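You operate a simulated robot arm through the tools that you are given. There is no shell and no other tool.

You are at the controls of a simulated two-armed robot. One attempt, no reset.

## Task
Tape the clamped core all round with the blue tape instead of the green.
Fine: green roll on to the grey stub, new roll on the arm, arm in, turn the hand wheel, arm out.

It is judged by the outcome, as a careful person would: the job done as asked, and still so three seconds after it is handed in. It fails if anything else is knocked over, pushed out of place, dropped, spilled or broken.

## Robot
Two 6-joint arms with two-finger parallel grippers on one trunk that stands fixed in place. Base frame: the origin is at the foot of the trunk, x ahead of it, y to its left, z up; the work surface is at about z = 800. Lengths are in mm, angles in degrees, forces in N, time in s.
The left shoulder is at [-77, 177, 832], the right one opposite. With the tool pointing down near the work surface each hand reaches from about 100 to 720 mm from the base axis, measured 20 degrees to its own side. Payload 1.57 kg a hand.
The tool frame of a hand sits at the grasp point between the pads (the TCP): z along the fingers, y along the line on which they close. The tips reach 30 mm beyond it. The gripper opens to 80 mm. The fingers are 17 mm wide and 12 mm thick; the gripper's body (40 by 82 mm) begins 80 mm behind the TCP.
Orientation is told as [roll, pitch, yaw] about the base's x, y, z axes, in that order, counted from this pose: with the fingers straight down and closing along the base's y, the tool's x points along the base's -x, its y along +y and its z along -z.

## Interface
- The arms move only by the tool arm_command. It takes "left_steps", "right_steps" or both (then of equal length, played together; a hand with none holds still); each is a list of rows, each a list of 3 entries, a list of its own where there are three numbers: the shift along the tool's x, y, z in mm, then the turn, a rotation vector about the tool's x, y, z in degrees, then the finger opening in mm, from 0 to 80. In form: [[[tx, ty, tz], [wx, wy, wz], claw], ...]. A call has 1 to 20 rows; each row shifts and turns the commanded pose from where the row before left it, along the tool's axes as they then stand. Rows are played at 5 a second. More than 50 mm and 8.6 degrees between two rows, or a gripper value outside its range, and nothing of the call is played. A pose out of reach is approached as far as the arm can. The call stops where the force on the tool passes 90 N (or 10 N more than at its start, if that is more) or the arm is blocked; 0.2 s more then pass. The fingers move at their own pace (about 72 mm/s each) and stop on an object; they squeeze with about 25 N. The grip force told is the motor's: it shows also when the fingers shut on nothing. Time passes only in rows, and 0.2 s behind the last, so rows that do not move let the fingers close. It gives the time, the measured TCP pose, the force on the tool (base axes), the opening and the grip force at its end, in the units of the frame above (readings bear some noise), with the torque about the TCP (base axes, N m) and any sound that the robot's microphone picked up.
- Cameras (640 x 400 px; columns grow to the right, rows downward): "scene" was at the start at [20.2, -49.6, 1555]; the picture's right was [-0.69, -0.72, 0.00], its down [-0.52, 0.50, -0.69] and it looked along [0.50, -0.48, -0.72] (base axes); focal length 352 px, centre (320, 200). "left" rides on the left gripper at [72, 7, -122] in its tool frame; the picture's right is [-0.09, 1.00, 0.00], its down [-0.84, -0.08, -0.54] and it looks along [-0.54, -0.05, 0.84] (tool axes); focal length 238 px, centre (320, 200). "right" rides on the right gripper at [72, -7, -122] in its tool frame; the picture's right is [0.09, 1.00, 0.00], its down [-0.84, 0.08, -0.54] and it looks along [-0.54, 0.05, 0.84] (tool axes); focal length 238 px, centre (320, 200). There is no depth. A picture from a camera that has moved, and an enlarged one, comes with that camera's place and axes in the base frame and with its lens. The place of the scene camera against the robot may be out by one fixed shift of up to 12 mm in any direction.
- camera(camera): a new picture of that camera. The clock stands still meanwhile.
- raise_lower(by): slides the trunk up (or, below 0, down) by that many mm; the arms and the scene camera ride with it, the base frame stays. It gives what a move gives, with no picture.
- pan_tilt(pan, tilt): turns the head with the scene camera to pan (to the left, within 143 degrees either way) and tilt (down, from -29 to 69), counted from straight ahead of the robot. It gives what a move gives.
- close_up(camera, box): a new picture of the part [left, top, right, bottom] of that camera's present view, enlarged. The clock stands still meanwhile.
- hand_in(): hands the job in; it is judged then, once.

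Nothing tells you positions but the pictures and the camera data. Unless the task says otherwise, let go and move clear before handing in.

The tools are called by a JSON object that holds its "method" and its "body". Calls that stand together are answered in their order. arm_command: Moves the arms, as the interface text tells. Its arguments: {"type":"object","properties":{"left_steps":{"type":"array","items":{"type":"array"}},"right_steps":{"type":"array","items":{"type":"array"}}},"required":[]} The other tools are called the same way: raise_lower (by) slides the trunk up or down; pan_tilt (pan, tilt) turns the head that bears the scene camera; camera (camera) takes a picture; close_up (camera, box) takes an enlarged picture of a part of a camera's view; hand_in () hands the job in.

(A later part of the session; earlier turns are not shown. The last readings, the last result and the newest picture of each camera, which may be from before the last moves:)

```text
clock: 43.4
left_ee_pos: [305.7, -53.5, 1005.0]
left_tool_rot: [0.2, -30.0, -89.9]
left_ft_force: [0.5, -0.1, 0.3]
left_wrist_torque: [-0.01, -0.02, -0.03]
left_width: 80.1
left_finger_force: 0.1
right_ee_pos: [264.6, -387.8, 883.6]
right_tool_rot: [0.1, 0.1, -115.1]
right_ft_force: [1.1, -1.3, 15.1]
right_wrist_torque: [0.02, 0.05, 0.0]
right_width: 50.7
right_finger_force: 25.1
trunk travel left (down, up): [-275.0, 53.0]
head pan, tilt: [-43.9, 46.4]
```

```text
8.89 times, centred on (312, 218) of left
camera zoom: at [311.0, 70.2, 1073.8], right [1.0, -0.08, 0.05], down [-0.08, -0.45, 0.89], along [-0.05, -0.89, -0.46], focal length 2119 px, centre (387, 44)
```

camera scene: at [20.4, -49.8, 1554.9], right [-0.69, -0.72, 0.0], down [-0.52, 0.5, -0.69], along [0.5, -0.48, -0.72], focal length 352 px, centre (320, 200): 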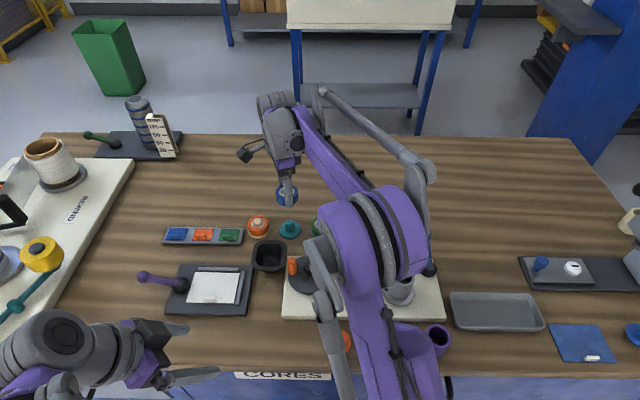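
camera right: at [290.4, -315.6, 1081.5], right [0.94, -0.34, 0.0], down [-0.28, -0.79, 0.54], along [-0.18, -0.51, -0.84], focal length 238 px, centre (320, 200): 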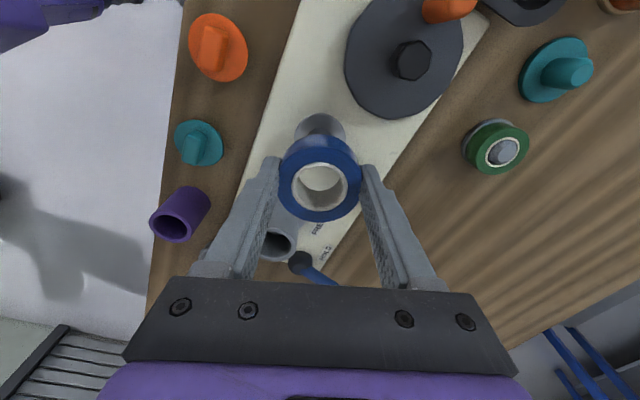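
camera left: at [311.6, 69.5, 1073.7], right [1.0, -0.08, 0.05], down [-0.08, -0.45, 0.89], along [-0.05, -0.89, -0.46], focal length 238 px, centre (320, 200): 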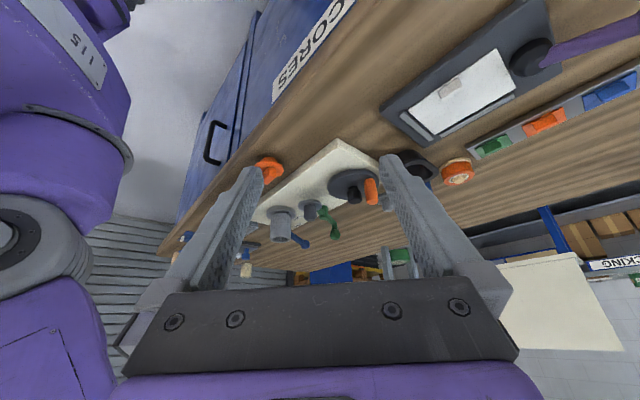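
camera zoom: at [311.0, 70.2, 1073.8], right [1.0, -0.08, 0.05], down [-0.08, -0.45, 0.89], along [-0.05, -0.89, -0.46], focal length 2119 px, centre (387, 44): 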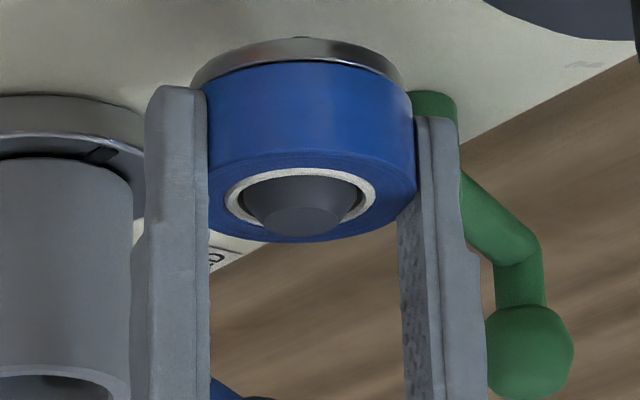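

The fingers now slide on the roll at about 15 N, and the roll appears to rest on its flange. I will relieve, let go, rise, and look from both sides.

{"method": "arm_command", "body": {"right_steps": [[[0, 0, -1], [0, 0, 0], 30], [[0, 0, 0], [0, 0, 0], 58], [[0, 0, 0], [0, 0, 0], 72], [[0, 0, 0], [0, 0, 0], 72], [[0, 0, -15], [0, 0, 0], 72], [[0, 0, -25], [0, 0, 0], 72], [[0, 0, -35], [0, 0, 0], 72], [[0, 0, 0], [0, 0, 0], 72]]}}

{"method": "close_up", "body": {"camera": "left", "box": [260, 180, 380, 280]}}

{"method": "close_up", "body": {"camera": "right", "box": [230, 90, 410, 230]}}

{"method": "close_up", "body": {"camera": "left", "box": [285, 195, 340, 240]}}

```text
clock: 45.2
left_ee_pos: [304.4, -53.3, 1005.7]
left_tool_rot: [0.1, -30.0, -90.0]
left_ft_force: [0.4, 0.5, -0.1]
left_wrist_torque: [0.0, 0.0, -0.01]
left_width: 79.9
left_finger_force: 0.1
right_ee_pos: [265.3, -387.8, 956.7]
right_tool_rot: [0.0, 0.0, -115.0]
right_ft_force: [0.0, 0.8, 0.3]
right_wrist_torque: [0.03, 0.02, 0.04]
right_width: 71.9
right_finger_force: 0.0
trunk travel left (down, up): [-275.0, 53.0]
head pan, tilt: [-43.9, 46.4]
```

```text
4.00 times, centred on (320, 230) of left
camera zoom: at [311.6, 69.4, 1073.7], right [1.0, -0.08, 0.05], down [-0.08, -0.45, 0.89], along [-0.05, -0.89, -0.46], focal length 953 px, centre (320, 80)
```

zoom: 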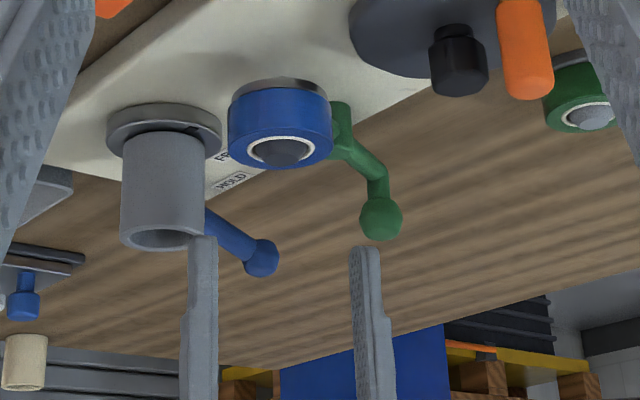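

```text
2.86 times, centred on (320, 160) of right
camera zoom: at [288.8, -320.2, 1078.7], right [0.94, -0.34, 0.0], down [-0.28, -0.79, 0.54], along [-0.18, -0.51, -0.84], focal length 681 px, centre (320, 314)
```

zoom: 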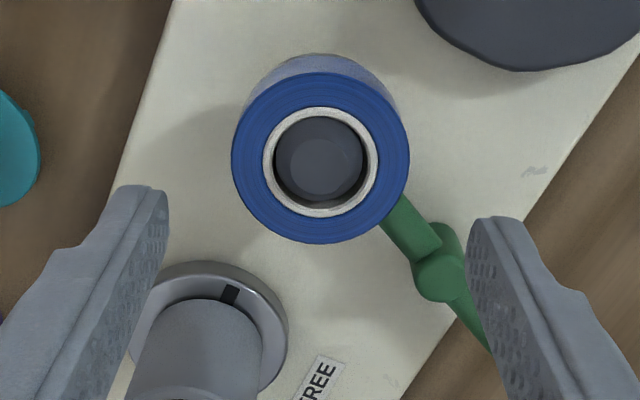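

```text
8.89 times, centred on (312, 218) of left
camera zoom: at [311.6, 69.4, 1073.7], right [1.0, -0.08, 0.05], down [-0.08, -0.45, 0.89], along [-0.05, -0.89, -0.46], focal length 2119 px, centre (387, 44)
```

zoom: 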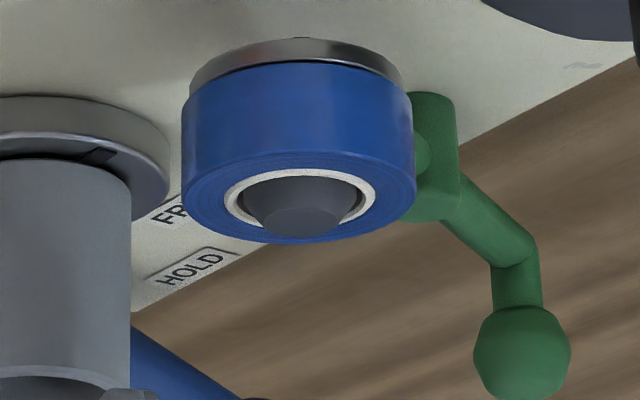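

The blue roll is on the arm's pin, but seems about 1 mm higher than the green one sat. I will press it home gently from above with both fingertips on its rim.

{"method": "arm_command", "body": {"right_steps": [[[-1, 0, 20], [0, 0, 0], 40], [[0, 0, 18], [0, 0, 0], 40], [[0, 0, 5], [0, 0, 0], 40], [[0, 0, 1], [0, 0, 0], 40], [[0, 0, 1], [0, 0, 0], 40], [[0, 0, 0], [0, 0, 0], 40]]}}

{"method": "close_up", "body": {"camera": "right", "box": [230, 90, 410, 230]}}

{"method": "close_up", "body": {"camera": "left", "box": [280, 190, 350, 260]}}

```text
clock: 46.6
left_ee_pos: [304.8, -52.1, 1004.1]
left_tool_rot: [0.2, -30.0, -89.9]
left_ft_force: [-0.5, -0.8, 0.4]
left_wrist_torque: [-0.01, 0.03, 0.0]
left_width: 80.2
left_finger_force: 0.0
right_ee_pos: [263.8, -389.6, 913.4]
right_tool_rot: [0.0, 0.0, -115.0]
right_ft_force: [0.2, 0.1, 0.1]
right_wrist_torque: [-0.01, 0.0, -0.01]
right_width: 40.1
right_finger_force: 0.1
trunk travel left (down, up): [-275.0, 53.0]
head pan, tilt: [-43.9, 46.4]
```

```text
2.86 times, centred on (320, 160) of right
camera zoom: at [287.2, -322.0, 1034.2], right [0.94, -0.34, 0.0], down [-0.28, -0.79, 0.54], along [-0.18, -0.51, -0.84], focal length 681 px, centre (320, 314)
```

zoom: 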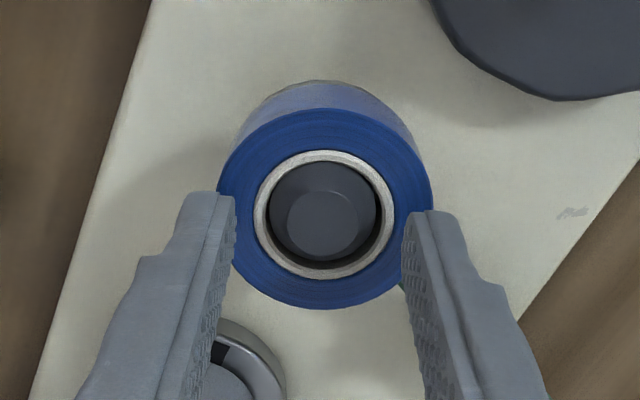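

```text
5.71 times, centred on (315, 225) of left
camera zoom: at [311.3, 69.7, 1073.7], right [1.0, -0.08, 0.05], down [-0.08, -0.45, 0.89], along [-0.05, -0.89, -0.46], focal length 1362 px, centre (349, 57)
```

zoom: 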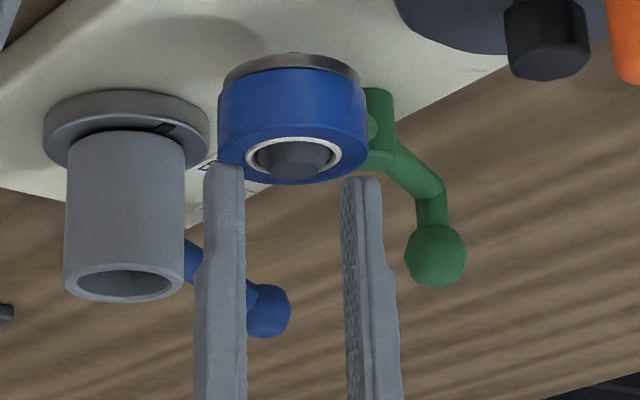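

The fingertips are over the tape's rim on both sides of the white ring. I will press down in 1 mm steps.

{"method": "arm_command", "body": {"right_steps": [[[0, 0, 1], [0, 0, 0], 38], [[0, 0, 1], [0, 0, 0], 38], [[0, 0, 1], [0, 0, 0], 38], [[0, 0, 0], [0, 0, 0], 38]]}}

```text
clock: 47.6
left_ee_pos: [304.3, -53.9, 1005.0]
left_tool_rot: [0.1, -30.0, -90.0]
left_ft_force: [-0.8, -0.5, -0.2]
left_wrist_torque: [0.01, -0.02, -0.04]
left_width: 79.9
left_finger_force: 0.1
right_ee_pos: [264.1, -391.0, 911.0]
right_tool_rot: [0.0, 0.0, -115.0]
right_ft_force: [0.1, 1.2, 0.2]
right_wrist_torque: [-0.01, -0.03, -0.01]
right_width: 38.0
right_finger_force: 0.0
trunk travel left (down, up): [-275.0, 53.0]
head pan, tilt: [-43.9, 46.4]
```

{"method": "arm_command", "body": {"right_steps": [[[0, 0, 1], [0, 0, 0], 38], [[0, 0, 1], [0, 0, 0], 38], [[0, 0, 0], [0, 0, 0], 38]]}}

{"method": "close_up", "body": {"camera": "left", "box": [285, 195, 340, 240]}}

```text
clock: 48.4
left_ee_pos: [306.3, -53.4, 1004.1]
left_tool_rot: [0.1, -30.0, -90.1]
left_ft_force: [-0.3, -0.5, 0.1]
left_wrist_torque: [-0.02, -0.01, 0.0]
left_width: 79.7
left_finger_force: 0.0
right_ee_pos: [264.4, -389.7, 908.7]
right_tool_rot: [0.0, 0.0, -115.0]
right_ft_force: [0.1, -0.6, 0.3]
right_wrist_torque: [0.01, 0.0, 0.01]
right_width: 38.0
right_finger_force: 0.0
trunk travel left (down, up): [-275.0, 53.0]
head pan, tilt: [-43.9, 46.4]
```

```text
8.89 times, centred on (312, 218) of left
camera zoom: at [311.4, 69.7, 1073.7], right [1.0, -0.08, 0.05], down [-0.08, -0.45, 0.89], along [-0.05, -0.89, -0.46], focal length 2119 px, centre (387, 44)
```

zoom: 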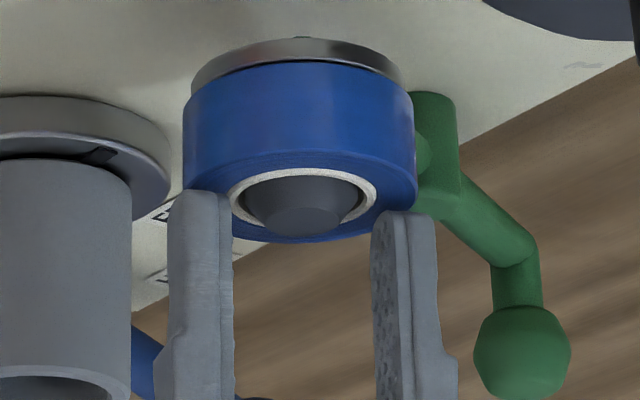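

Still no contact; tips are about at z 879. I will go on carefully.

{"method": "arm_command", "body": {"right_steps": [[[0, 0, 1], [0, 0, 0], 38], [[0, 0, 1], [0, 0, 0], 38], [[0, 0, 0], [0, 0, 0], 38]]}}

```text
clock: 49.2
left_ee_pos: [305.0, -53.6, 1005.6]
left_tool_rot: [0.2, -29.9, -90.1]
left_ft_force: [0.0, -0.6, 0.3]
left_wrist_torque: [0.0, -0.04, 0.03]
left_width: 80.0
left_finger_force: 0.1
right_ee_pos: [265.1, -389.6, 906.8]
right_tool_rot: [0.2, 0.0, -115.0]
right_ft_force: [1.0, -0.4, 6.0]
right_wrist_torque: [0.01, 0.01, 0.0]
right_width: 37.9
right_finger_force: 0.0
trunk travel left (down, up): [-275.0, 53.0]
head pan, tilt: [-43.9, 46.4]
```

Contact is made at 6 N. I will press a further 1–2 mm.

{"method": "arm_command", "body": {"right_steps": [[[0, 0, 1], [0, 0, 0], 38], [[0, 0, 0], [0, 0, 0], 38]]}}

{"method": "close_up", "body": {"camera": "left", "box": [285, 195, 340, 240]}}

```text
clock: 49.8
left_ee_pos: [305.5, -51.8, 1005.3]
left_tool_rot: [0.2, -30.1, -90.1]
left_ft_force: [-1.3, 0.6, -0.7]
left_wrist_torque: [-0.02, -0.02, 0.01]
left_width: 80.0
left_finger_force: 0.1
right_ee_pos: [263.3, -389.4, 906.8]
right_tool_rot: [0.2, 0.0, -115.0]
right_ft_force: [2.5, -3.4, 29.6]
right_wrist_torque: [0.0, -0.05, 0.06]
right_width: 38.2
right_finger_force: 0.0
trunk travel left (down, up): [-275.0, 53.0]
head pan, tilt: [-43.9, 46.4]
```

```text
8.89 times, centred on (312, 218) of left
camera zoom: at [310.8, 70.5, 1074.1], right [1.0, -0.08, 0.05], down [-0.08, -0.45, 0.89], along [-0.05, -0.89, -0.46], focal length 2119 px, centre (387, 44)
```

zoom: 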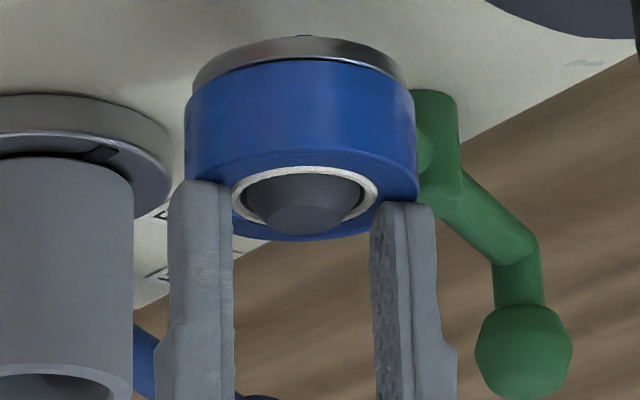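

The press met firm resistance at 30 N with no more movement, so the roll is seated on its flange. Next I rise, turn the hand and go to hover over the green ball handle near (314, -527, 871) to swing the arm in.

{"method": "arm_command", "body": {"right_steps": [[[0, 0, -4], [0, 0, 0], 38], [[0, 0, -20], [0, 0, 0], 38], [[0, 0, -36], [0, 0, 0], 60], [[0, 0, 0], [0, 0, -7.5], 60], [[0, 0, 0], [0, 0, -7.5], 60], [[0, 0, 0], [0, 0, -7.5], 60], [[0, 0, 0], [0, 0, -7.5], 60], [[0, 0, 0], [0, 0, -7.5], 60], [[0, 0, 0], [0, 0, -7.5], 60], [[-36.7, 0.3, 0], [0, 0, 0], 60], [[-36.7, 0.3, 0], [0, 0, 0], 60], [[-36.7, 0.3, 0], [0, 0, 0], 60], [[-36.7, 0, 0], [0, 0, 0], 60], [[0, 0, 0], [0, 0, 0], 60], [[0, 0, 0], [0, 0, 0], 60]]}}

{"method": "camera", "body": {"camera": "right"}}

{"method": "camera", "body": {"camera": "left"}}

{"method": "camera", "body": {"camera": "scene"}}

```text
clock: 53.0
left_ee_pos: [304.8, -54.9, 1005.3]
left_tool_rot: [0.0, -30.0, -90.1]
left_ft_force: [-0.1, -0.5, 0.2]
left_wrist_torque: [-0.02, -0.02, -0.02]
left_width: 79.9
left_finger_force: 0.0
right_ee_pos: [315.9, -527.2, 966.8]
right_tool_rot: [0.0, -0.1, -70.0]
right_ft_force: [0.1, -0.2, 0.3]
right_wrist_torque: [-0.01, -0.01, -0.02]
right_width: 60.1
right_finger_force: 0.2
trunk travel left (down, up): [-275.0, 53.0]
head pan, tilt: [-43.9, 46.4]
```

```text
taken
camera right: at [284.2, -462.1, 1087.7], right [0.9, 0.43, 0.0], down [0.36, -0.76, 0.54], along [0.23, -0.49, -0.84], focal length 238 px, centre (320, 200)
```

right: 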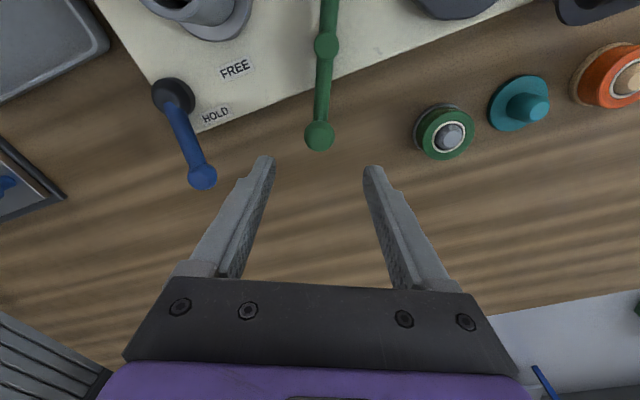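

```text
taken
camera left: at [311.6, 69.3, 1073.7], right [1.0, -0.08, 0.05], down [-0.08, -0.45, 0.89], along [-0.05, -0.89, -0.46], focal length 238 px, centre (320, 200)
```

left: 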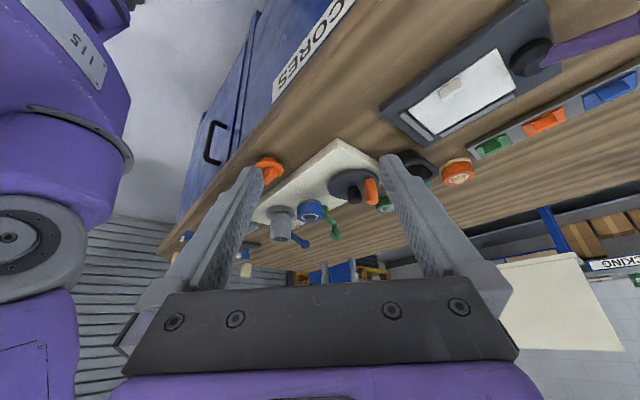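

```text
taken
camera scene: at [20.5, -50.1, 1554.9], right [-0.69, -0.72, 0.0], down [-0.52, 0.5, -0.69], along [0.5, -0.48, -0.72], focal length 352 px, centre (320, 200)
```

scene: 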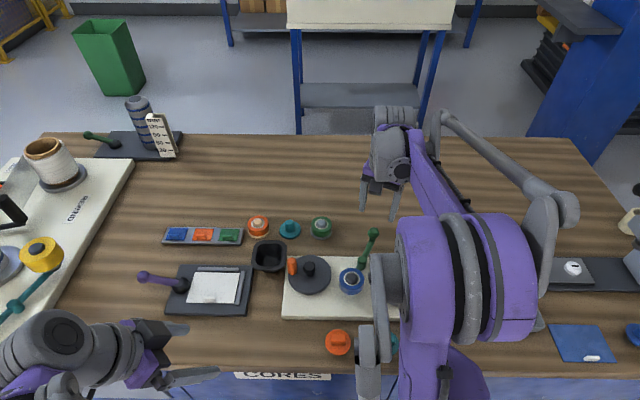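

The ball is about 3 mm toward the pivot from the hand's axis; the pivot is at about (288, -457), so the roll should meet the core after some 50° of swing. I will lower around the ball and close to a loose cage.

{"method": "arm_command", "body": {"right_steps": [[[3, 0, 35], [0, 0, 0], 60], [[0, 0, 35], [0, 0, 0], 60], [[0, 0, 15], [0, 0, 0], 60], [[0, 0, 0], [0, 0, 0], 60]]}}

{"method": "camera", "body": {"camera": "right"}}

{"method": "close_up", "body": {"camera": "left", "box": [280, 190, 370, 270]}}

```text
clock: 54.0
left_ee_pos: [305.7, -52.9, 1005.0]
left_tool_rot: [0.0, -30.0, -90.0]
left_ft_force: [0.1, 0.5, 0.1]
left_wrist_torque: [-0.01, 0.0, 0.01]
left_width: 80.0
left_finger_force: 0.1
right_ee_pos: [315.5, -525.4, 881.3]
right_tool_rot: [0.0, 0.0, -70.0]
right_ft_force: [0.3, -0.3, -0.5]
right_wrist_torque: [0.01, 0.02, 0.0]
right_width: 59.8
right_finger_force: 0.1
trunk travel left (down, up): [-275.0, 53.0]
head pan, tilt: [-43.9, 46.4]
```

```text
taken
camera right: at [283.4, -459.4, 1002.4], right [0.9, 0.43, 0.0], down [0.36, -0.76, 0.54], along [0.23, -0.49, -0.84], focal length 238 px, centre (320, 200)
```

right: 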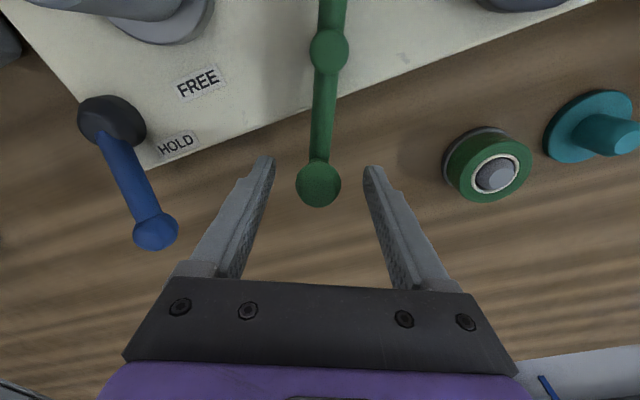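

```text
5.00 times, centred on (325, 230) of left
camera zoom: at [311.4, 69.7, 1073.7], right [1.0, -0.08, 0.05], down [-0.08, -0.45, 0.89], along [-0.05, -0.89, -0.46], focal length 1192 px, centre (295, 50)
```

zoom: 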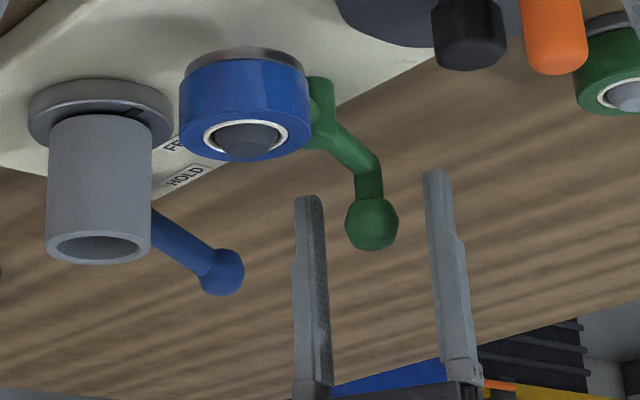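

The ball is centred between the fingers. I will go down 8 mm and close to about 32 mm.

{"method": "arm_command", "body": {"right_steps": [[[0, 0, 8], [0, 0, 0], 60], [[0, 0, 0], [0, 0, 0], 45], [[0, 0, 0], [0, 0, 0], 33], [[0, 0, 0], [0, 0, 0], 31], [[0, 0, 0], [0, 0, 0], 31]]}}

{"method": "close_up", "body": {"camera": "right", "box": [240, 90, 400, 230]}}

{"method": "close_up", "body": {"camera": "left", "box": [280, 190, 370, 270]}}

```text
clock: 55.2
left_ee_pos: [305.7, -54.3, 1005.7]
left_tool_rot: [0.1, -30.0, -90.0]
left_ft_force: [-0.4, 0.2, 0.0]
left_wrist_torque: [-0.04, -0.01, 0.0]
left_width: 79.7
left_finger_force: 0.0
right_ee_pos: [315.2, -526.1, 873.8]
right_tool_rot: [0.0, 0.0, -70.0]
right_ft_force: [-0.6, 0.2, -1.3]
right_wrist_torque: [0.0, 0.06, 0.02]
right_width: 31.4
right_finger_force: 0.2
trunk travel left (down, up): [-275.0, 53.0]
head pan, tilt: [-43.9, 46.4]
```

```text
2.86 times, centred on (320, 160) of right
camera zoom: at [283.4, -459.7, 994.6], right [0.9, 0.43, 0.0], down [0.36, -0.76, 0.54], along [0.23, -0.49, -0.84], focal length 681 px, centre (320, 314)
```

zoom: 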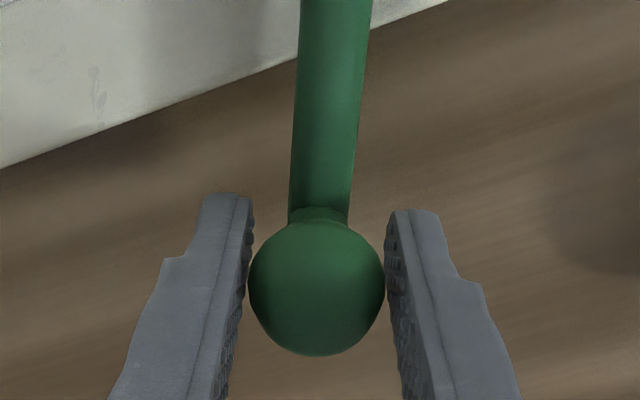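

```text
5.00 times, centred on (325, 230) of left
camera zoom: at [311.3, 69.6, 1073.7], right [1.0, -0.08, 0.05], down [-0.08, -0.45, 0.89], along [-0.05, -0.89, -0.46], focal length 1192 px, centre (295, 50)
```

zoom: 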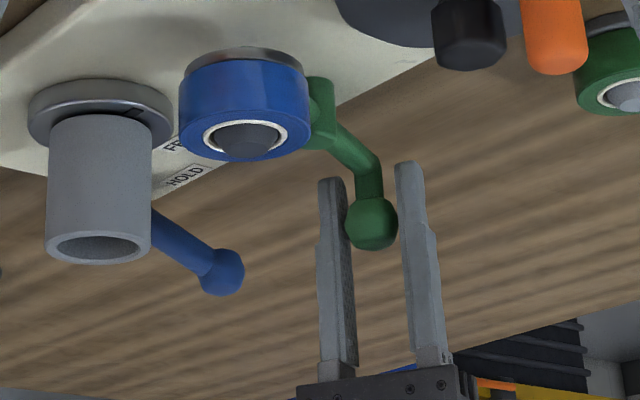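

The ball is loosely caged between the fingers. I will swing the handle 30° counter-clockwise about the pivot, then check the roll against the core.

{"method": "arm_command", "body": {"right_steps": [[[0.27, 6.23, 0], [0, 0, -5], 31], [[0.27, 6.23, 0], [0, 0, -5], 31], [[0.27, 6.23, 0], [0, 0, -5], 31], [[0.27, 6.23, 0], [0, 0, -5], 31], [[0.27, 6.23, 0], [0, 0, -5], 31], [[0.27, 6.23, 0], [0, 0, -5], 31], [[0, 0, 0], [0, 0, 0], 31]]}}

{"method": "close_up", "body": {"camera": "left", "box": [250, 180, 390, 280]}}

{"method": "camera", "body": {"camera": "right"}}

{"method": "close_up", "body": {"camera": "scene", "box": [280, 220, 440, 330]}}

```text
clock: 56.8
left_ee_pos: [305.6, -53.3, 1005.1]
left_tool_rot: [0.1, -30.1, -90.0]
left_ft_force: [-0.2, -0.1, 0.4]
left_wrist_torque: [0.02, 0.01, -0.01]
left_width: 80.2
left_finger_force: 0.2
right_ee_pos: [346.2, -503.6, 873.7]
right_tool_rot: [0.0, 0.1, -39.9]
right_ft_force: [0.6, 0.6, -0.2]
right_wrist_torque: [0.0, -0.05, -0.01]
right_width: 31.4
right_finger_force: 0.4
trunk travel left (down, up): [-275.0, 53.0]
head pan, tilt: [-43.9, 46.4]
```

```text
4.00 times, centred on (320, 230) of left
camera zoom: at [311.4, 69.6, 1073.7], right [1.0, -0.08, 0.05], down [-0.08, -0.45, 0.89], along [-0.05, -0.89, -0.46], focal length 953 px, centre (320, 80)
```

zoom: 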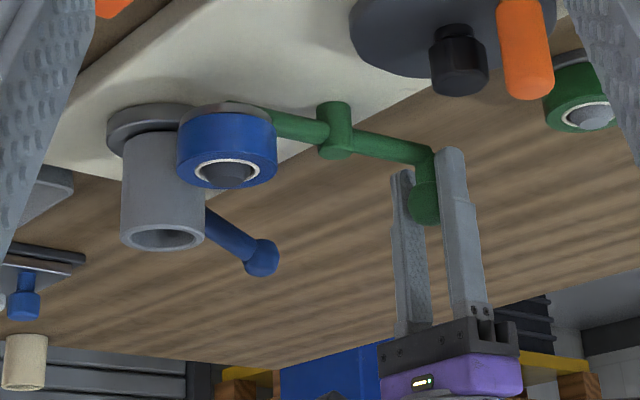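

```text
taken
camera right: at [285.0, -462.2, 994.2], right [0.57, 0.82, 0.0], down [0.69, -0.48, 0.54], along [0.45, -0.31, -0.84], focal length 238 px, centre (320, 200)
```

right: 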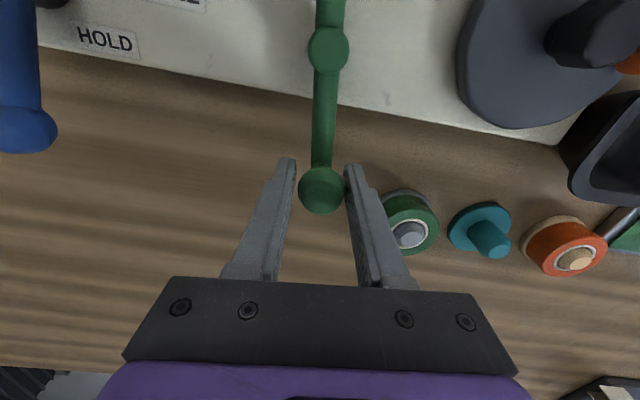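

```text
3.64 times, centred on (360, 275) of scene
camera zoom: at [20.2, -49.6, 1555.0], right [-0.69, -0.72, 0.0], down [-0.52, 0.5, -0.69], along [0.5, -0.48, -0.72], focal length 1281 px, centre (174, -73)
```

zoom: 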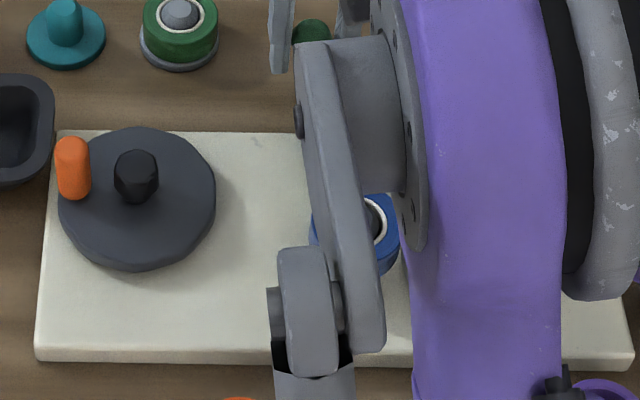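

The arm swings freely and the roll is approaching the core. I will add 15°, then go in fine steps.

{"method": "arm_command", "body": {"right_steps": [[[0.27, 6.23, 0], [0, 0, -5], 31], [[0.27, 6.23, 0], [0, 0, -5], 31], [[0.2, 4.99, 0], [0, 0, -4], 31], [[0, 0, 0], [0, 0, 0], 31]]}}

{"method": "close_up", "body": {"camera": "left", "box": [250, 180, 390, 280]}}

{"method": "camera", "body": {"camera": "right"}}

```text
clock: 57.8
left_ee_pos: [305.3, -53.4, 1005.0]
left_tool_rot: [0.1, -30.1, -89.9]
left_ft_force: [0.0, 0.8, 0.2]
left_wrist_torque: [0.0, 0.0, -0.01]
left_width: 80.2
left_finger_force: 0.1
right_ee_pos: [353.8, -490.5, 873.1]
right_tool_rot: [0.0, 0.0, -25.9]
right_ft_force: [-0.9, 0.8, 0.7]
right_wrist_torque: [0.02, 0.01, 0.01]
right_width: 31.2
right_finger_force: 0.3
trunk travel left (down, up): [-275.0, 53.0]
head pan, tilt: [-43.9, 46.4]
```

```text
4.00 times, centred on (320, 230) of left
camera zoom: at [311.4, 69.6, 1073.7], right [1.0, -0.08, 0.05], down [-0.08, -0.45, 0.89], along [-0.05, -0.89, -0.46], focal length 953 px, centre (320, 80)
```

zoom: 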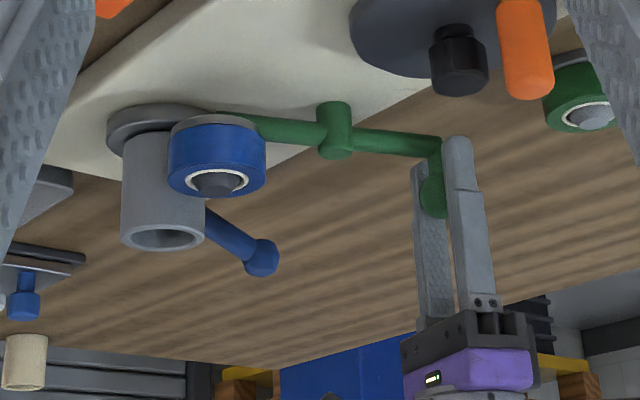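

```text
taken
camera right: at [285.2, -463.9, 994.2], right [0.35, 0.94, 0.0], down [0.79, -0.3, 0.54], along [0.51, -0.19, -0.84], focal length 238 px, centre (320, 200)
```

right: 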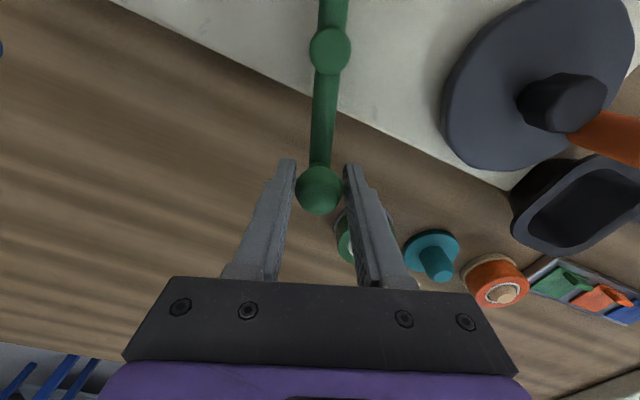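

No contact yet at 44°. I will go on in 2° steps, looking for the touch.

{"method": "arm_command", "body": {"right_steps": [[[0.04, 2.5, 0], [0, 0, -2], 31], [[0.04, 2.5, 0], [0, 0, -2], 31], [[0, 0, 0], [0, 0, 0], 31]]}}

{"method": "close_up", "body": {"camera": "left", "box": [260, 190, 330, 250]}}

```text
clock: 58.6
left_ee_pos: [304.7, -54.3, 1006.2]
left_tool_rot: [0.1, -29.9, -90.1]
left_ft_force: [0.5, -0.5, 0.0]
left_wrist_torque: [0.03, 0.01, 0.0]
left_width: 80.0
left_finger_force: 0.1
right_ee_pos: [355.9, -485.3, 872.4]
right_tool_rot: [0.0, 0.0, -22.0]
right_ft_force: [-5.7, -6.6, 2.9]
right_wrist_torque: [-0.04, 0.04, -0.06]
right_width: 39.4
right_finger_force: 4.5
trunk travel left (down, up): [-275.0, 53.0]
head pan, tilt: [-43.9, 46.4]
```

```text
6.67 times, centred on (295, 220) of left
camera zoom: at [310.7, 69.1, 1074.0], right [1.0, -0.08, 0.05], down [-0.08, -0.45, 0.89], along [-0.05, -0.89, -0.46], focal length 1589 px, centre (487, 67)
```

zoom: 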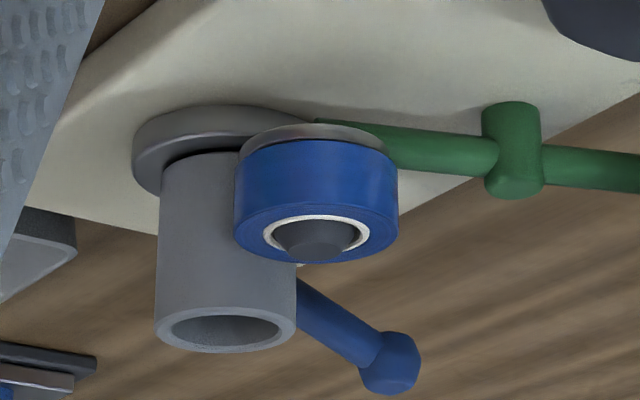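

The roll has met the core, with about 9 N felt at the handle. I will open the fingers slowly and see whether the arm stays in.

{"method": "arm_command", "body": {"right_steps": [[[0, 0, 0], [0, 0, 0], 45], [[0, 0, 0], [0, 0, 0], 60], [[0, 0, 0], [0, 0, 0], 60], [[0, 0, 0], [0, 0, 0], 60]]}}

{"method": "close_up", "body": {"camera": "left", "box": [250, 180, 390, 280]}}

{"method": "close_up", "body": {"camera": "right", "box": [240, 0, 400, 230]}}

```text
clock: 59.6
left_ee_pos: [303.9, -53.6, 1005.5]
left_tool_rot: [0.1, -30.0, -90.0]
left_ft_force: [0.0, -0.5, -0.6]
left_wrist_torque: [0.0, -0.01, 0.0]
left_width: 80.4
left_finger_force: 0.1
right_ee_pos: [355.9, -484.8, 873.2]
right_tool_rot: [-0.1, 0.0, -22.1]
right_ft_force: [0.1, 0.0, 0.1]
right_wrist_torque: [0.01, -0.03, -0.03]
right_width: 59.9
right_finger_force: 0.1
trunk travel left (down, up): [-275.0, 53.0]
head pan, tilt: [-43.9, 46.4]
```

```text
4.00 times, centred on (320, 230) of left
camera zoom: at [311.3, 69.6, 1073.7], right [1.0, -0.08, 0.05], down [-0.08, -0.45, 0.89], along [-0.05, -0.89, -0.46], focal length 953 px, centre (320, 80)
```

zoom: 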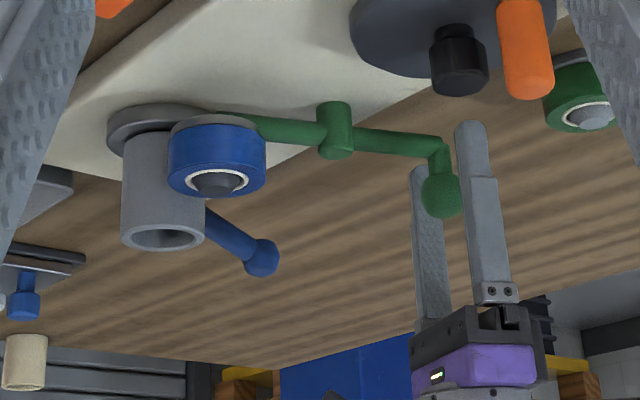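

```text
1.74 times, centred on (320, 115) of right
camera zoom: at [286.5, -463.9, 993.2], right [0.29, 0.96, 0.0], down [0.8, -0.24, 0.54], along [0.52, -0.16, -0.84], focal length 414 px, centre (320, 348)
```

zoom: 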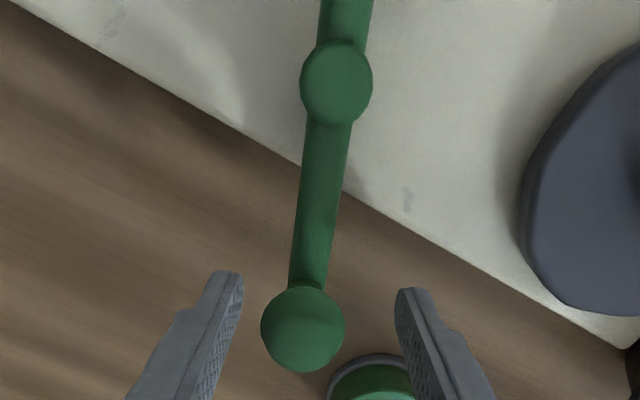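

The arm stays where it was put, with the roll resting against the core. I will lift the right hand off the handle, and meanwhile study the wheel, crank peg and the bin beside it.

{"method": "arm_command", "body": {"right_steps": [[[0, 0, -15], [0, 0, 0], 60], [[0, 0, -35], [0, 0, 0], 60], [[0, 0, -40], [0, 0, 0], 60], [[0, 0, 0], [0, 0, 0], 60]]}}

{"method": "close_up", "body": {"camera": "left", "box": [320, 140, 460, 220]}}

{"method": "close_up", "body": {"camera": "right", "box": [320, 0, 640, 260]}}

{"method": "close_up", "body": {"camera": "scene", "box": [240, 210, 360, 330]}}

```text
clock: 60.6
left_ee_pos: [306.1, -53.0, 1004.4]
left_tool_rot: [0.1, -30.0, -90.0]
left_ft_force: [-0.5, 0.0, 0.1]
left_wrist_torque: [-0.01, -0.02, -0.03]
left_width: 80.0
left_finger_force: 0.1
right_ee_pos: [354.6, -484.7, 966.0]
right_tool_rot: [0.0, 0.0, -22.0]
right_ft_force: [0.4, -0.2, 0.7]
right_wrist_torque: [-0.01, 0.02, 0.0]
right_width: 60.0
right_finger_force: 0.1
trunk travel left (down, up): [-275.0, 53.0]
head pan, tilt: [-43.9, 46.4]
```

```text
4.57 times, centred on (390, 180) of left
camera zoom: at [311.5, 69.4, 1073.7], right [1.0, -0.08, 0.05], down [-0.08, -0.45, 0.89], along [-0.05, -0.89, -0.46], focal length 1090 px, centre (0, 291)
```

zoom: 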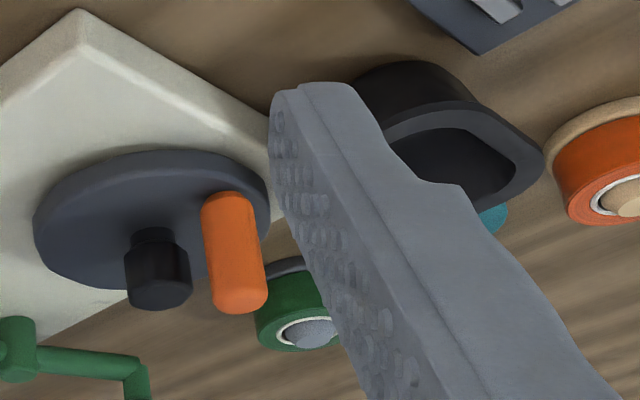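

```text
1.54 times, centred on (480, 130) of right
camera zoom: at [285.0, -463.9, 1086.5], right [0.29, 0.96, 0.0], down [0.8, -0.24, 0.54], along [0.52, -0.16, -0.84], focal length 367 px, centre (74, 308)
```

zoom: 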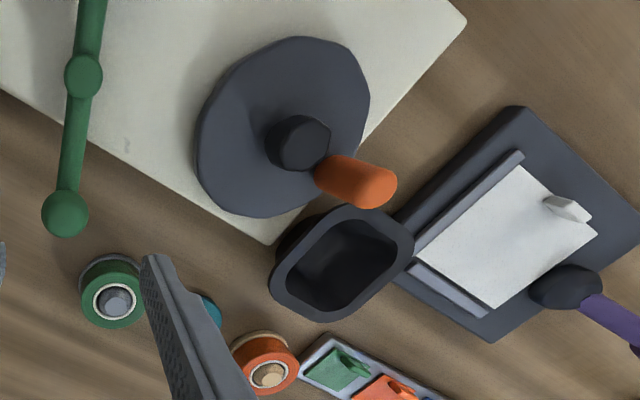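

```text
3.33 times, centred on (300, 270) of scene
camera zoom: at [20.4, -49.9, 1554.9], right [-0.69, -0.72, 0.0], down [-0.52, 0.5, -0.69], along [0.5, -0.48, -0.72], focal length 1174 px, centre (387, -33)
```

zoom: 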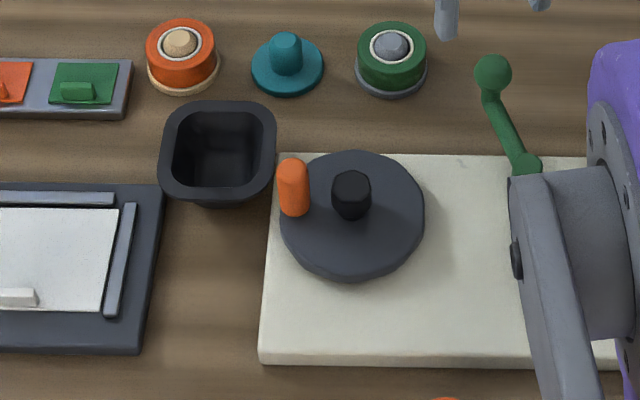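

The bin's rim is close to the crank (rim near z 850), the hub top is about z 864 and the orange peg's top about z 884 at (385, -323). I will grip only the peg's upper part with the tips above hub and rim; first I hover over the peg.

{"method": "arm_command", "body": {"right_steps": [[[0, 0, 0], [0, 0, 7.75], 60], [[0, 0, 0], [0, 0, 7.75], 60], [[0, 0, 0], [0, 0, 7.75], 60], [[0, 0, 0], [0, 0, 7.75], 60], [[0, 0, 0], [0, 0, 7.75], 60], [[0, 0, 0], [0, 0, 7.75], 60], [[0, 0, 0], [0, 0, 7.75], 60], [[0, 0, 0], [0, 0, 7.75], 60], [[0, 0, 0], [0, 0, 7.75], 60], [[0, 0, 0], [0, 0, 7.75], 60], [[0, 0, 0], [0, 0, 7.75], 60], [[0, 0, 0], [0, 0, 7.75], 60], [[39.8, -10.2, 0], [0, 0, 0], 60], [[39.8, -10.2, 0], [0, 0, 0], 50], [[39.8, -10.2, 0], [0, 0, 0], 44], [[39.8, -10.2, 0], [0, 0, 0], 44], [[0, 0, 0], [0, 0, 0], 44], [[0, 0, 0], [0, 0, 0], 44]]}}

{"method": "camera", "body": {"camera": "right"}}

{"method": "camera", "body": {"camera": "left"}}

{"method": "camera", "body": {"camera": "scene"}}

```text
clock: 64.4
left_ee_pos: [305.6, -52.8, 1005.1]
left_tool_rot: [0.1, -29.9, -90.0]
left_ft_force: [0.0, -0.3, -0.3]
left_wrist_torque: [0.01, 0.0, 0.01]
left_width: 79.7
left_finger_force: 0.1
right_ee_pos: [387.1, -323.1, 965.0]
right_tool_rot: [-0.1, 0.1, -115.1]
right_ft_force: [-0.8, -0.3, -0.2]
right_wrist_torque: [-0.02, -0.01, -0.01]
right_width: 43.8
right_finger_force: 0.0
trunk travel left (down, up): [-275.0, 53.0]
head pan, tilt: [-43.9, 46.4]
```

```text
taken
camera right: at [410.8, -255.3, 1085.6], right [0.94, -0.34, 0.0], down [-0.28, -0.79, 0.54], along [-0.18, -0.51, -0.84], focal length 238 px, centre (320, 200)
```

right: 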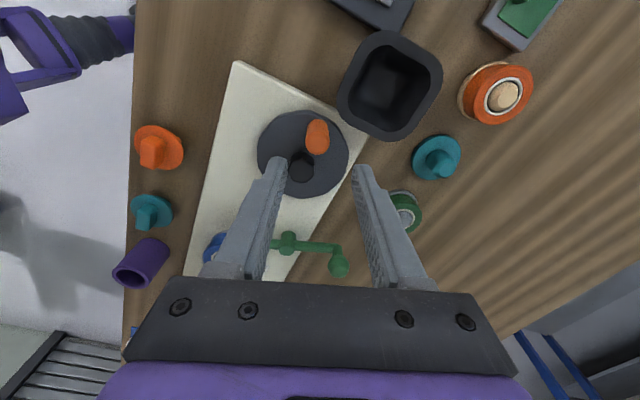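

```text
taken
camera left: at [311.3, 70.0, 1073.7], right [1.0, -0.08, 0.05], down [-0.08, -0.45, 0.89], along [-0.05, -0.89, -0.46], focal length 238 px, centre (320, 200)
```

left: 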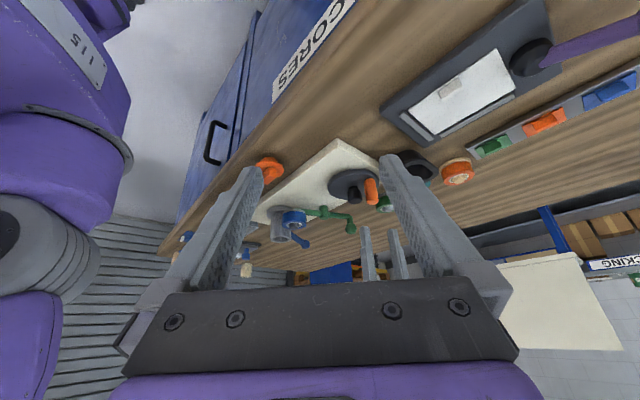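

```text
taken
camera scene: at [20.1, -49.1, 1555.0], right [-0.69, -0.72, 0.0], down [-0.52, 0.5, -0.69], along [0.5, -0.48, -0.72], focal length 352 px, centre (320, 200)
```

scene: 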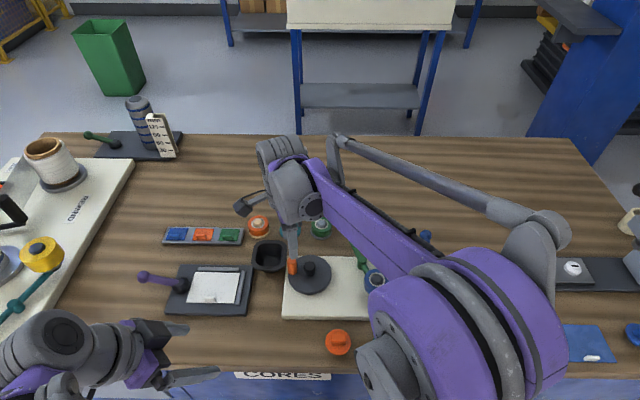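

{"method": "close_up", "body": {"camera": "right", "box": [250, 90, 390, 220]}}

{"method": "close_up", "body": {"camera": "right", "box": [180, 180, 360, 290]}}

{"method": "close_up", "body": {"camera": "left", "box": [250, 150, 410, 270]}}

```text
3.08 times, centred on (320, 155) of right
camera zoom: at [410.8, -255.3, 1085.6], right [0.94, -0.34, 0.0], down [-0.28, -0.79, 0.54], along [-0.18, -0.51, -0.84], focal length 733 px, centre (320, 338)
```

zoom: 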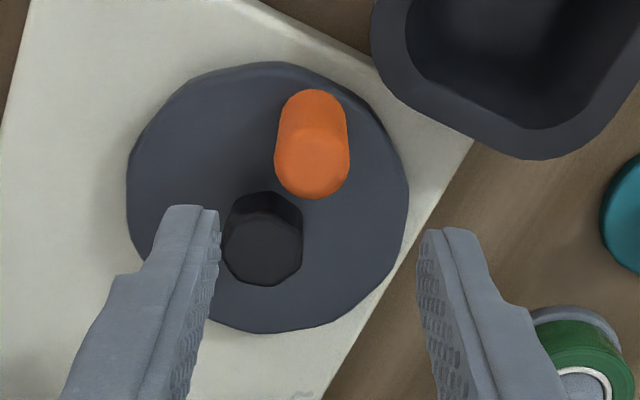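

```text
3.56 times, centred on (270, 235) of right
camera zoom: at [410.8, -255.3, 1085.6], right [0.94, -0.34, 0.0], down [-0.28, -0.79, 0.54], along [-0.18, -0.51, -0.84], focal length 848 px, centre (498, 76)
```

zoom: 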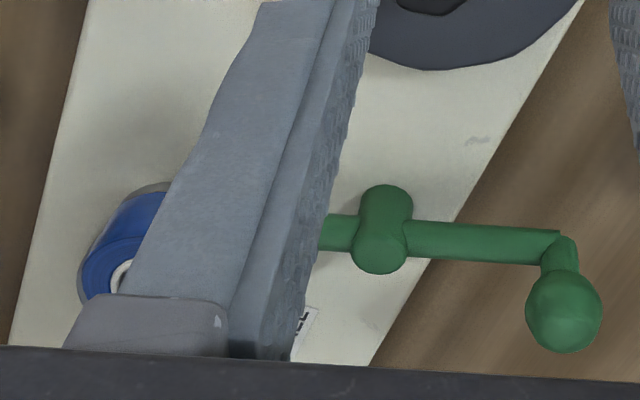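

```text
3.33 times, centred on (330, 210) of left
camera zoom: at [311.3, 70.0, 1073.7], right [1.0, -0.08, 0.05], down [-0.08, -0.45, 0.89], along [-0.05, -0.89, -0.46], focal length 794 px, centre (287, 167)
```

zoom: 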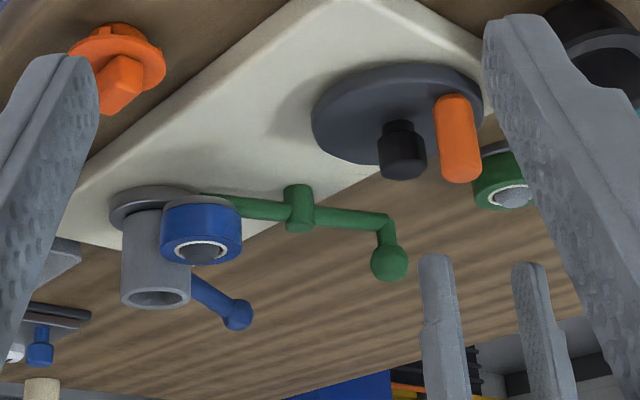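

The peg is about 2 mm off the hand's axis; the wheel's axis comes out at about (356, -348) with the peg on a 39.5 mm radius. I will correct and lower until the tips are a little above hub height.

{"method": "arm_command", "body": {"right_steps": [[[1.5, -2, 25], [0, 0, 0], 44], [[0, 0, 25], [0, 0, 0], 44], [[0, 0, 14], [0, 0, 0], 44], [[0, 0, 0], [0, 0, 0], 44]]}}

{"method": "close_up", "body": {"camera": "right", "box": [230, 100, 410, 240]}}

{"method": "close_up", "body": {"camera": "left", "box": [320, 160, 420, 230]}}

{"method": "close_up", "body": {"camera": "scene", "box": [230, 200, 350, 310]}}

```text
clock: 65.4
left_ee_pos: [304.5, -53.8, 1006.0]
left_tool_rot: [0.1, -30.0, -90.1]
left_ft_force: [0.1, -0.1, 0.6]
left_wrist_torque: [0.01, 0.01, 0.02]
left_width: 80.0
left_finger_force: 0.2
right_ee_pos: [385.0, -320.9, 899.1]
right_tool_rot: [0.0, 0.0, -115.0]
right_ft_force: [1.1, -1.0, -0.1]
right_wrist_torque: [0.01, -0.02, -0.03]
right_width: 44.1
right_finger_force: 0.1
trunk travel left (down, up): [-275.0, 53.0]
head pan, tilt: [-43.9, 46.4]
```

```text
2.86 times, centred on (320, 170) of right
camera zoom: at [408.5, -253.2, 1020.3], right [0.94, -0.34, 0.0], down [-0.28, -0.79, 0.54], along [-0.18, -0.51, -0.84], focal length 681 px, centre (320, 286)
```

zoom: 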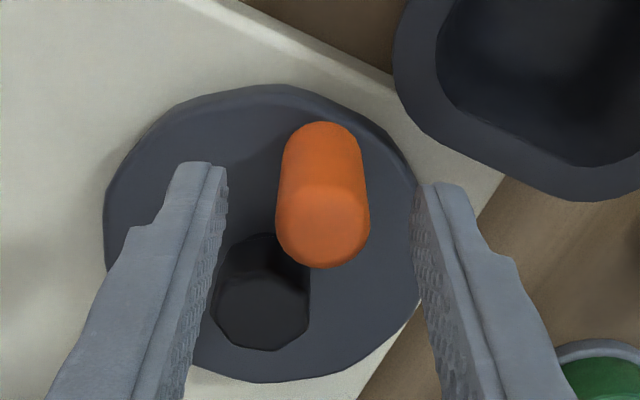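

```text
5.71 times, centred on (370, 195) of left
camera zoom: at [311.3, 69.7, 1073.7], right [1.0, -0.08, 0.05], down [-0.08, -0.45, 0.89], along [-0.05, -0.89, -0.46], focal length 1362 px, centre (34, 229)
```

zoom: 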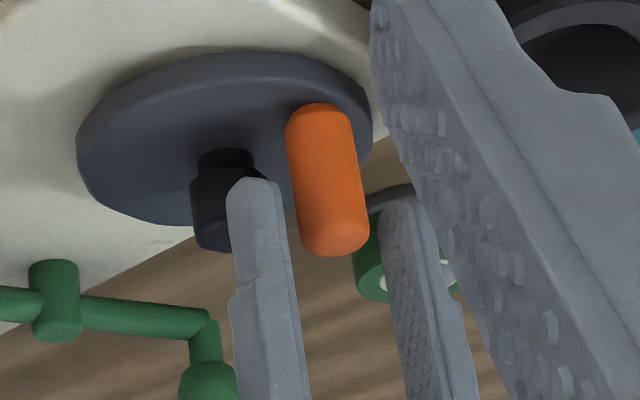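

```text
3.64 times, centred on (290, 255) of scene
camera zoom: at [20.1, -49.5, 1555.0], right [-0.69, -0.72, 0.0], down [-0.52, 0.5, -0.69], along [0.5, -0.48, -0.72], focal length 1281 px, centre (429, 0)
```

zoom: 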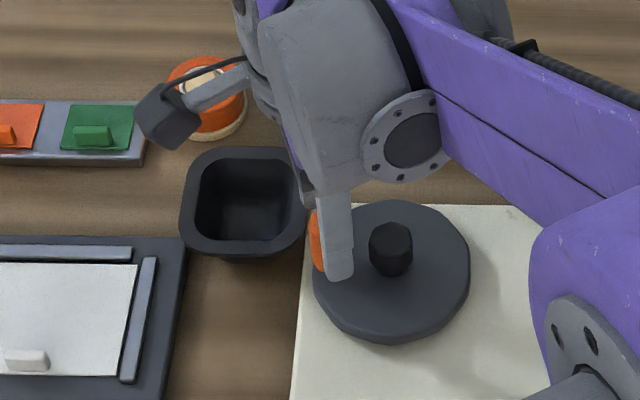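

The fingers straddle the peg's top with hub and bin clear. I will lower 5 mm more for a better hold and grip the peg.

{"method": "arm_command", "body": {"right_steps": [[[0, 0, 5], [0, 0, 0], 44], [[0, 0, 0], [0, 0, 0], 30], [[0, 0, 0], [0, 0, 0], 14], [[0, 0, 0], [0, 0, 0], 14], [[0, 0, 0], [0, 0, 0], 14]]}}

{"method": "close_up", "body": {"camera": "right", "box": [230, 100, 410, 240]}}

{"method": "close_up", "body": {"camera": "left", "box": [250, 160, 400, 260]}}

```text
clock: 66.6
left_ee_pos: [305.8, -52.6, 1005.2]
left_tool_rot: [0.1, -30.0, -90.0]
left_ft_force: [-0.1, -0.5, -0.4]
left_wrist_torque: [0.0, 0.03, 0.03]
left_width: 80.1
left_finger_force: 0.0
right_ee_pos: [384.9, -320.5, 893.8]
right_tool_rot: [0.0, -0.1, -115.0]
right_ft_force: [2.4, -0.7, 2.2]
right_wrist_torque: [0.01, -0.1, -0.01]
right_width: 21.4
right_finger_force: 34.1
trunk travel left (down, up): [-275.0, 53.0]
head pan, tilt: [-43.9, 46.4]
```

```text
2.86 times, centred on (320, 170) of right
camera zoom: at [408.9, -253.3, 1015.3], right [0.94, -0.34, 0.0], down [-0.28, -0.79, 0.54], along [-0.18, -0.51, -0.84], focal length 681 px, centre (320, 286)
```

zoom: 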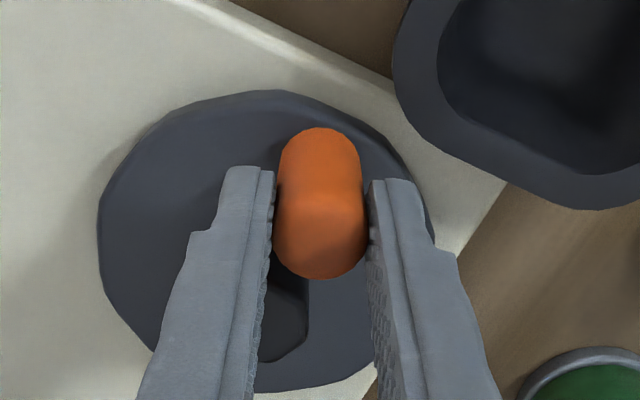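

```text
4.00 times, centred on (325, 210) of left
camera zoom: at [311.6, 69.7, 1073.7], right [1.0, -0.08, 0.05], down [-0.08, -0.45, 0.89], along [-0.05, -0.89, -0.46], focal length 953 px, centre (300, 160)
```

zoom: 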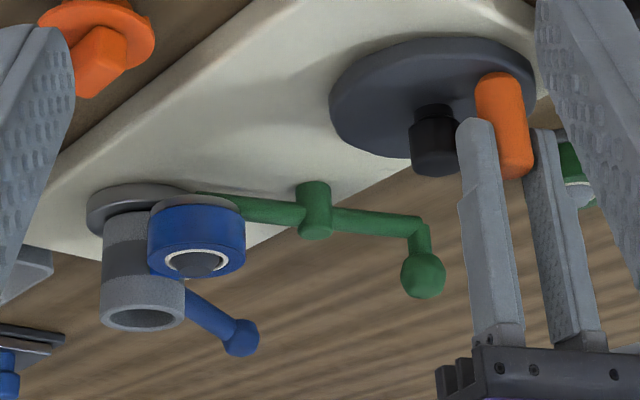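

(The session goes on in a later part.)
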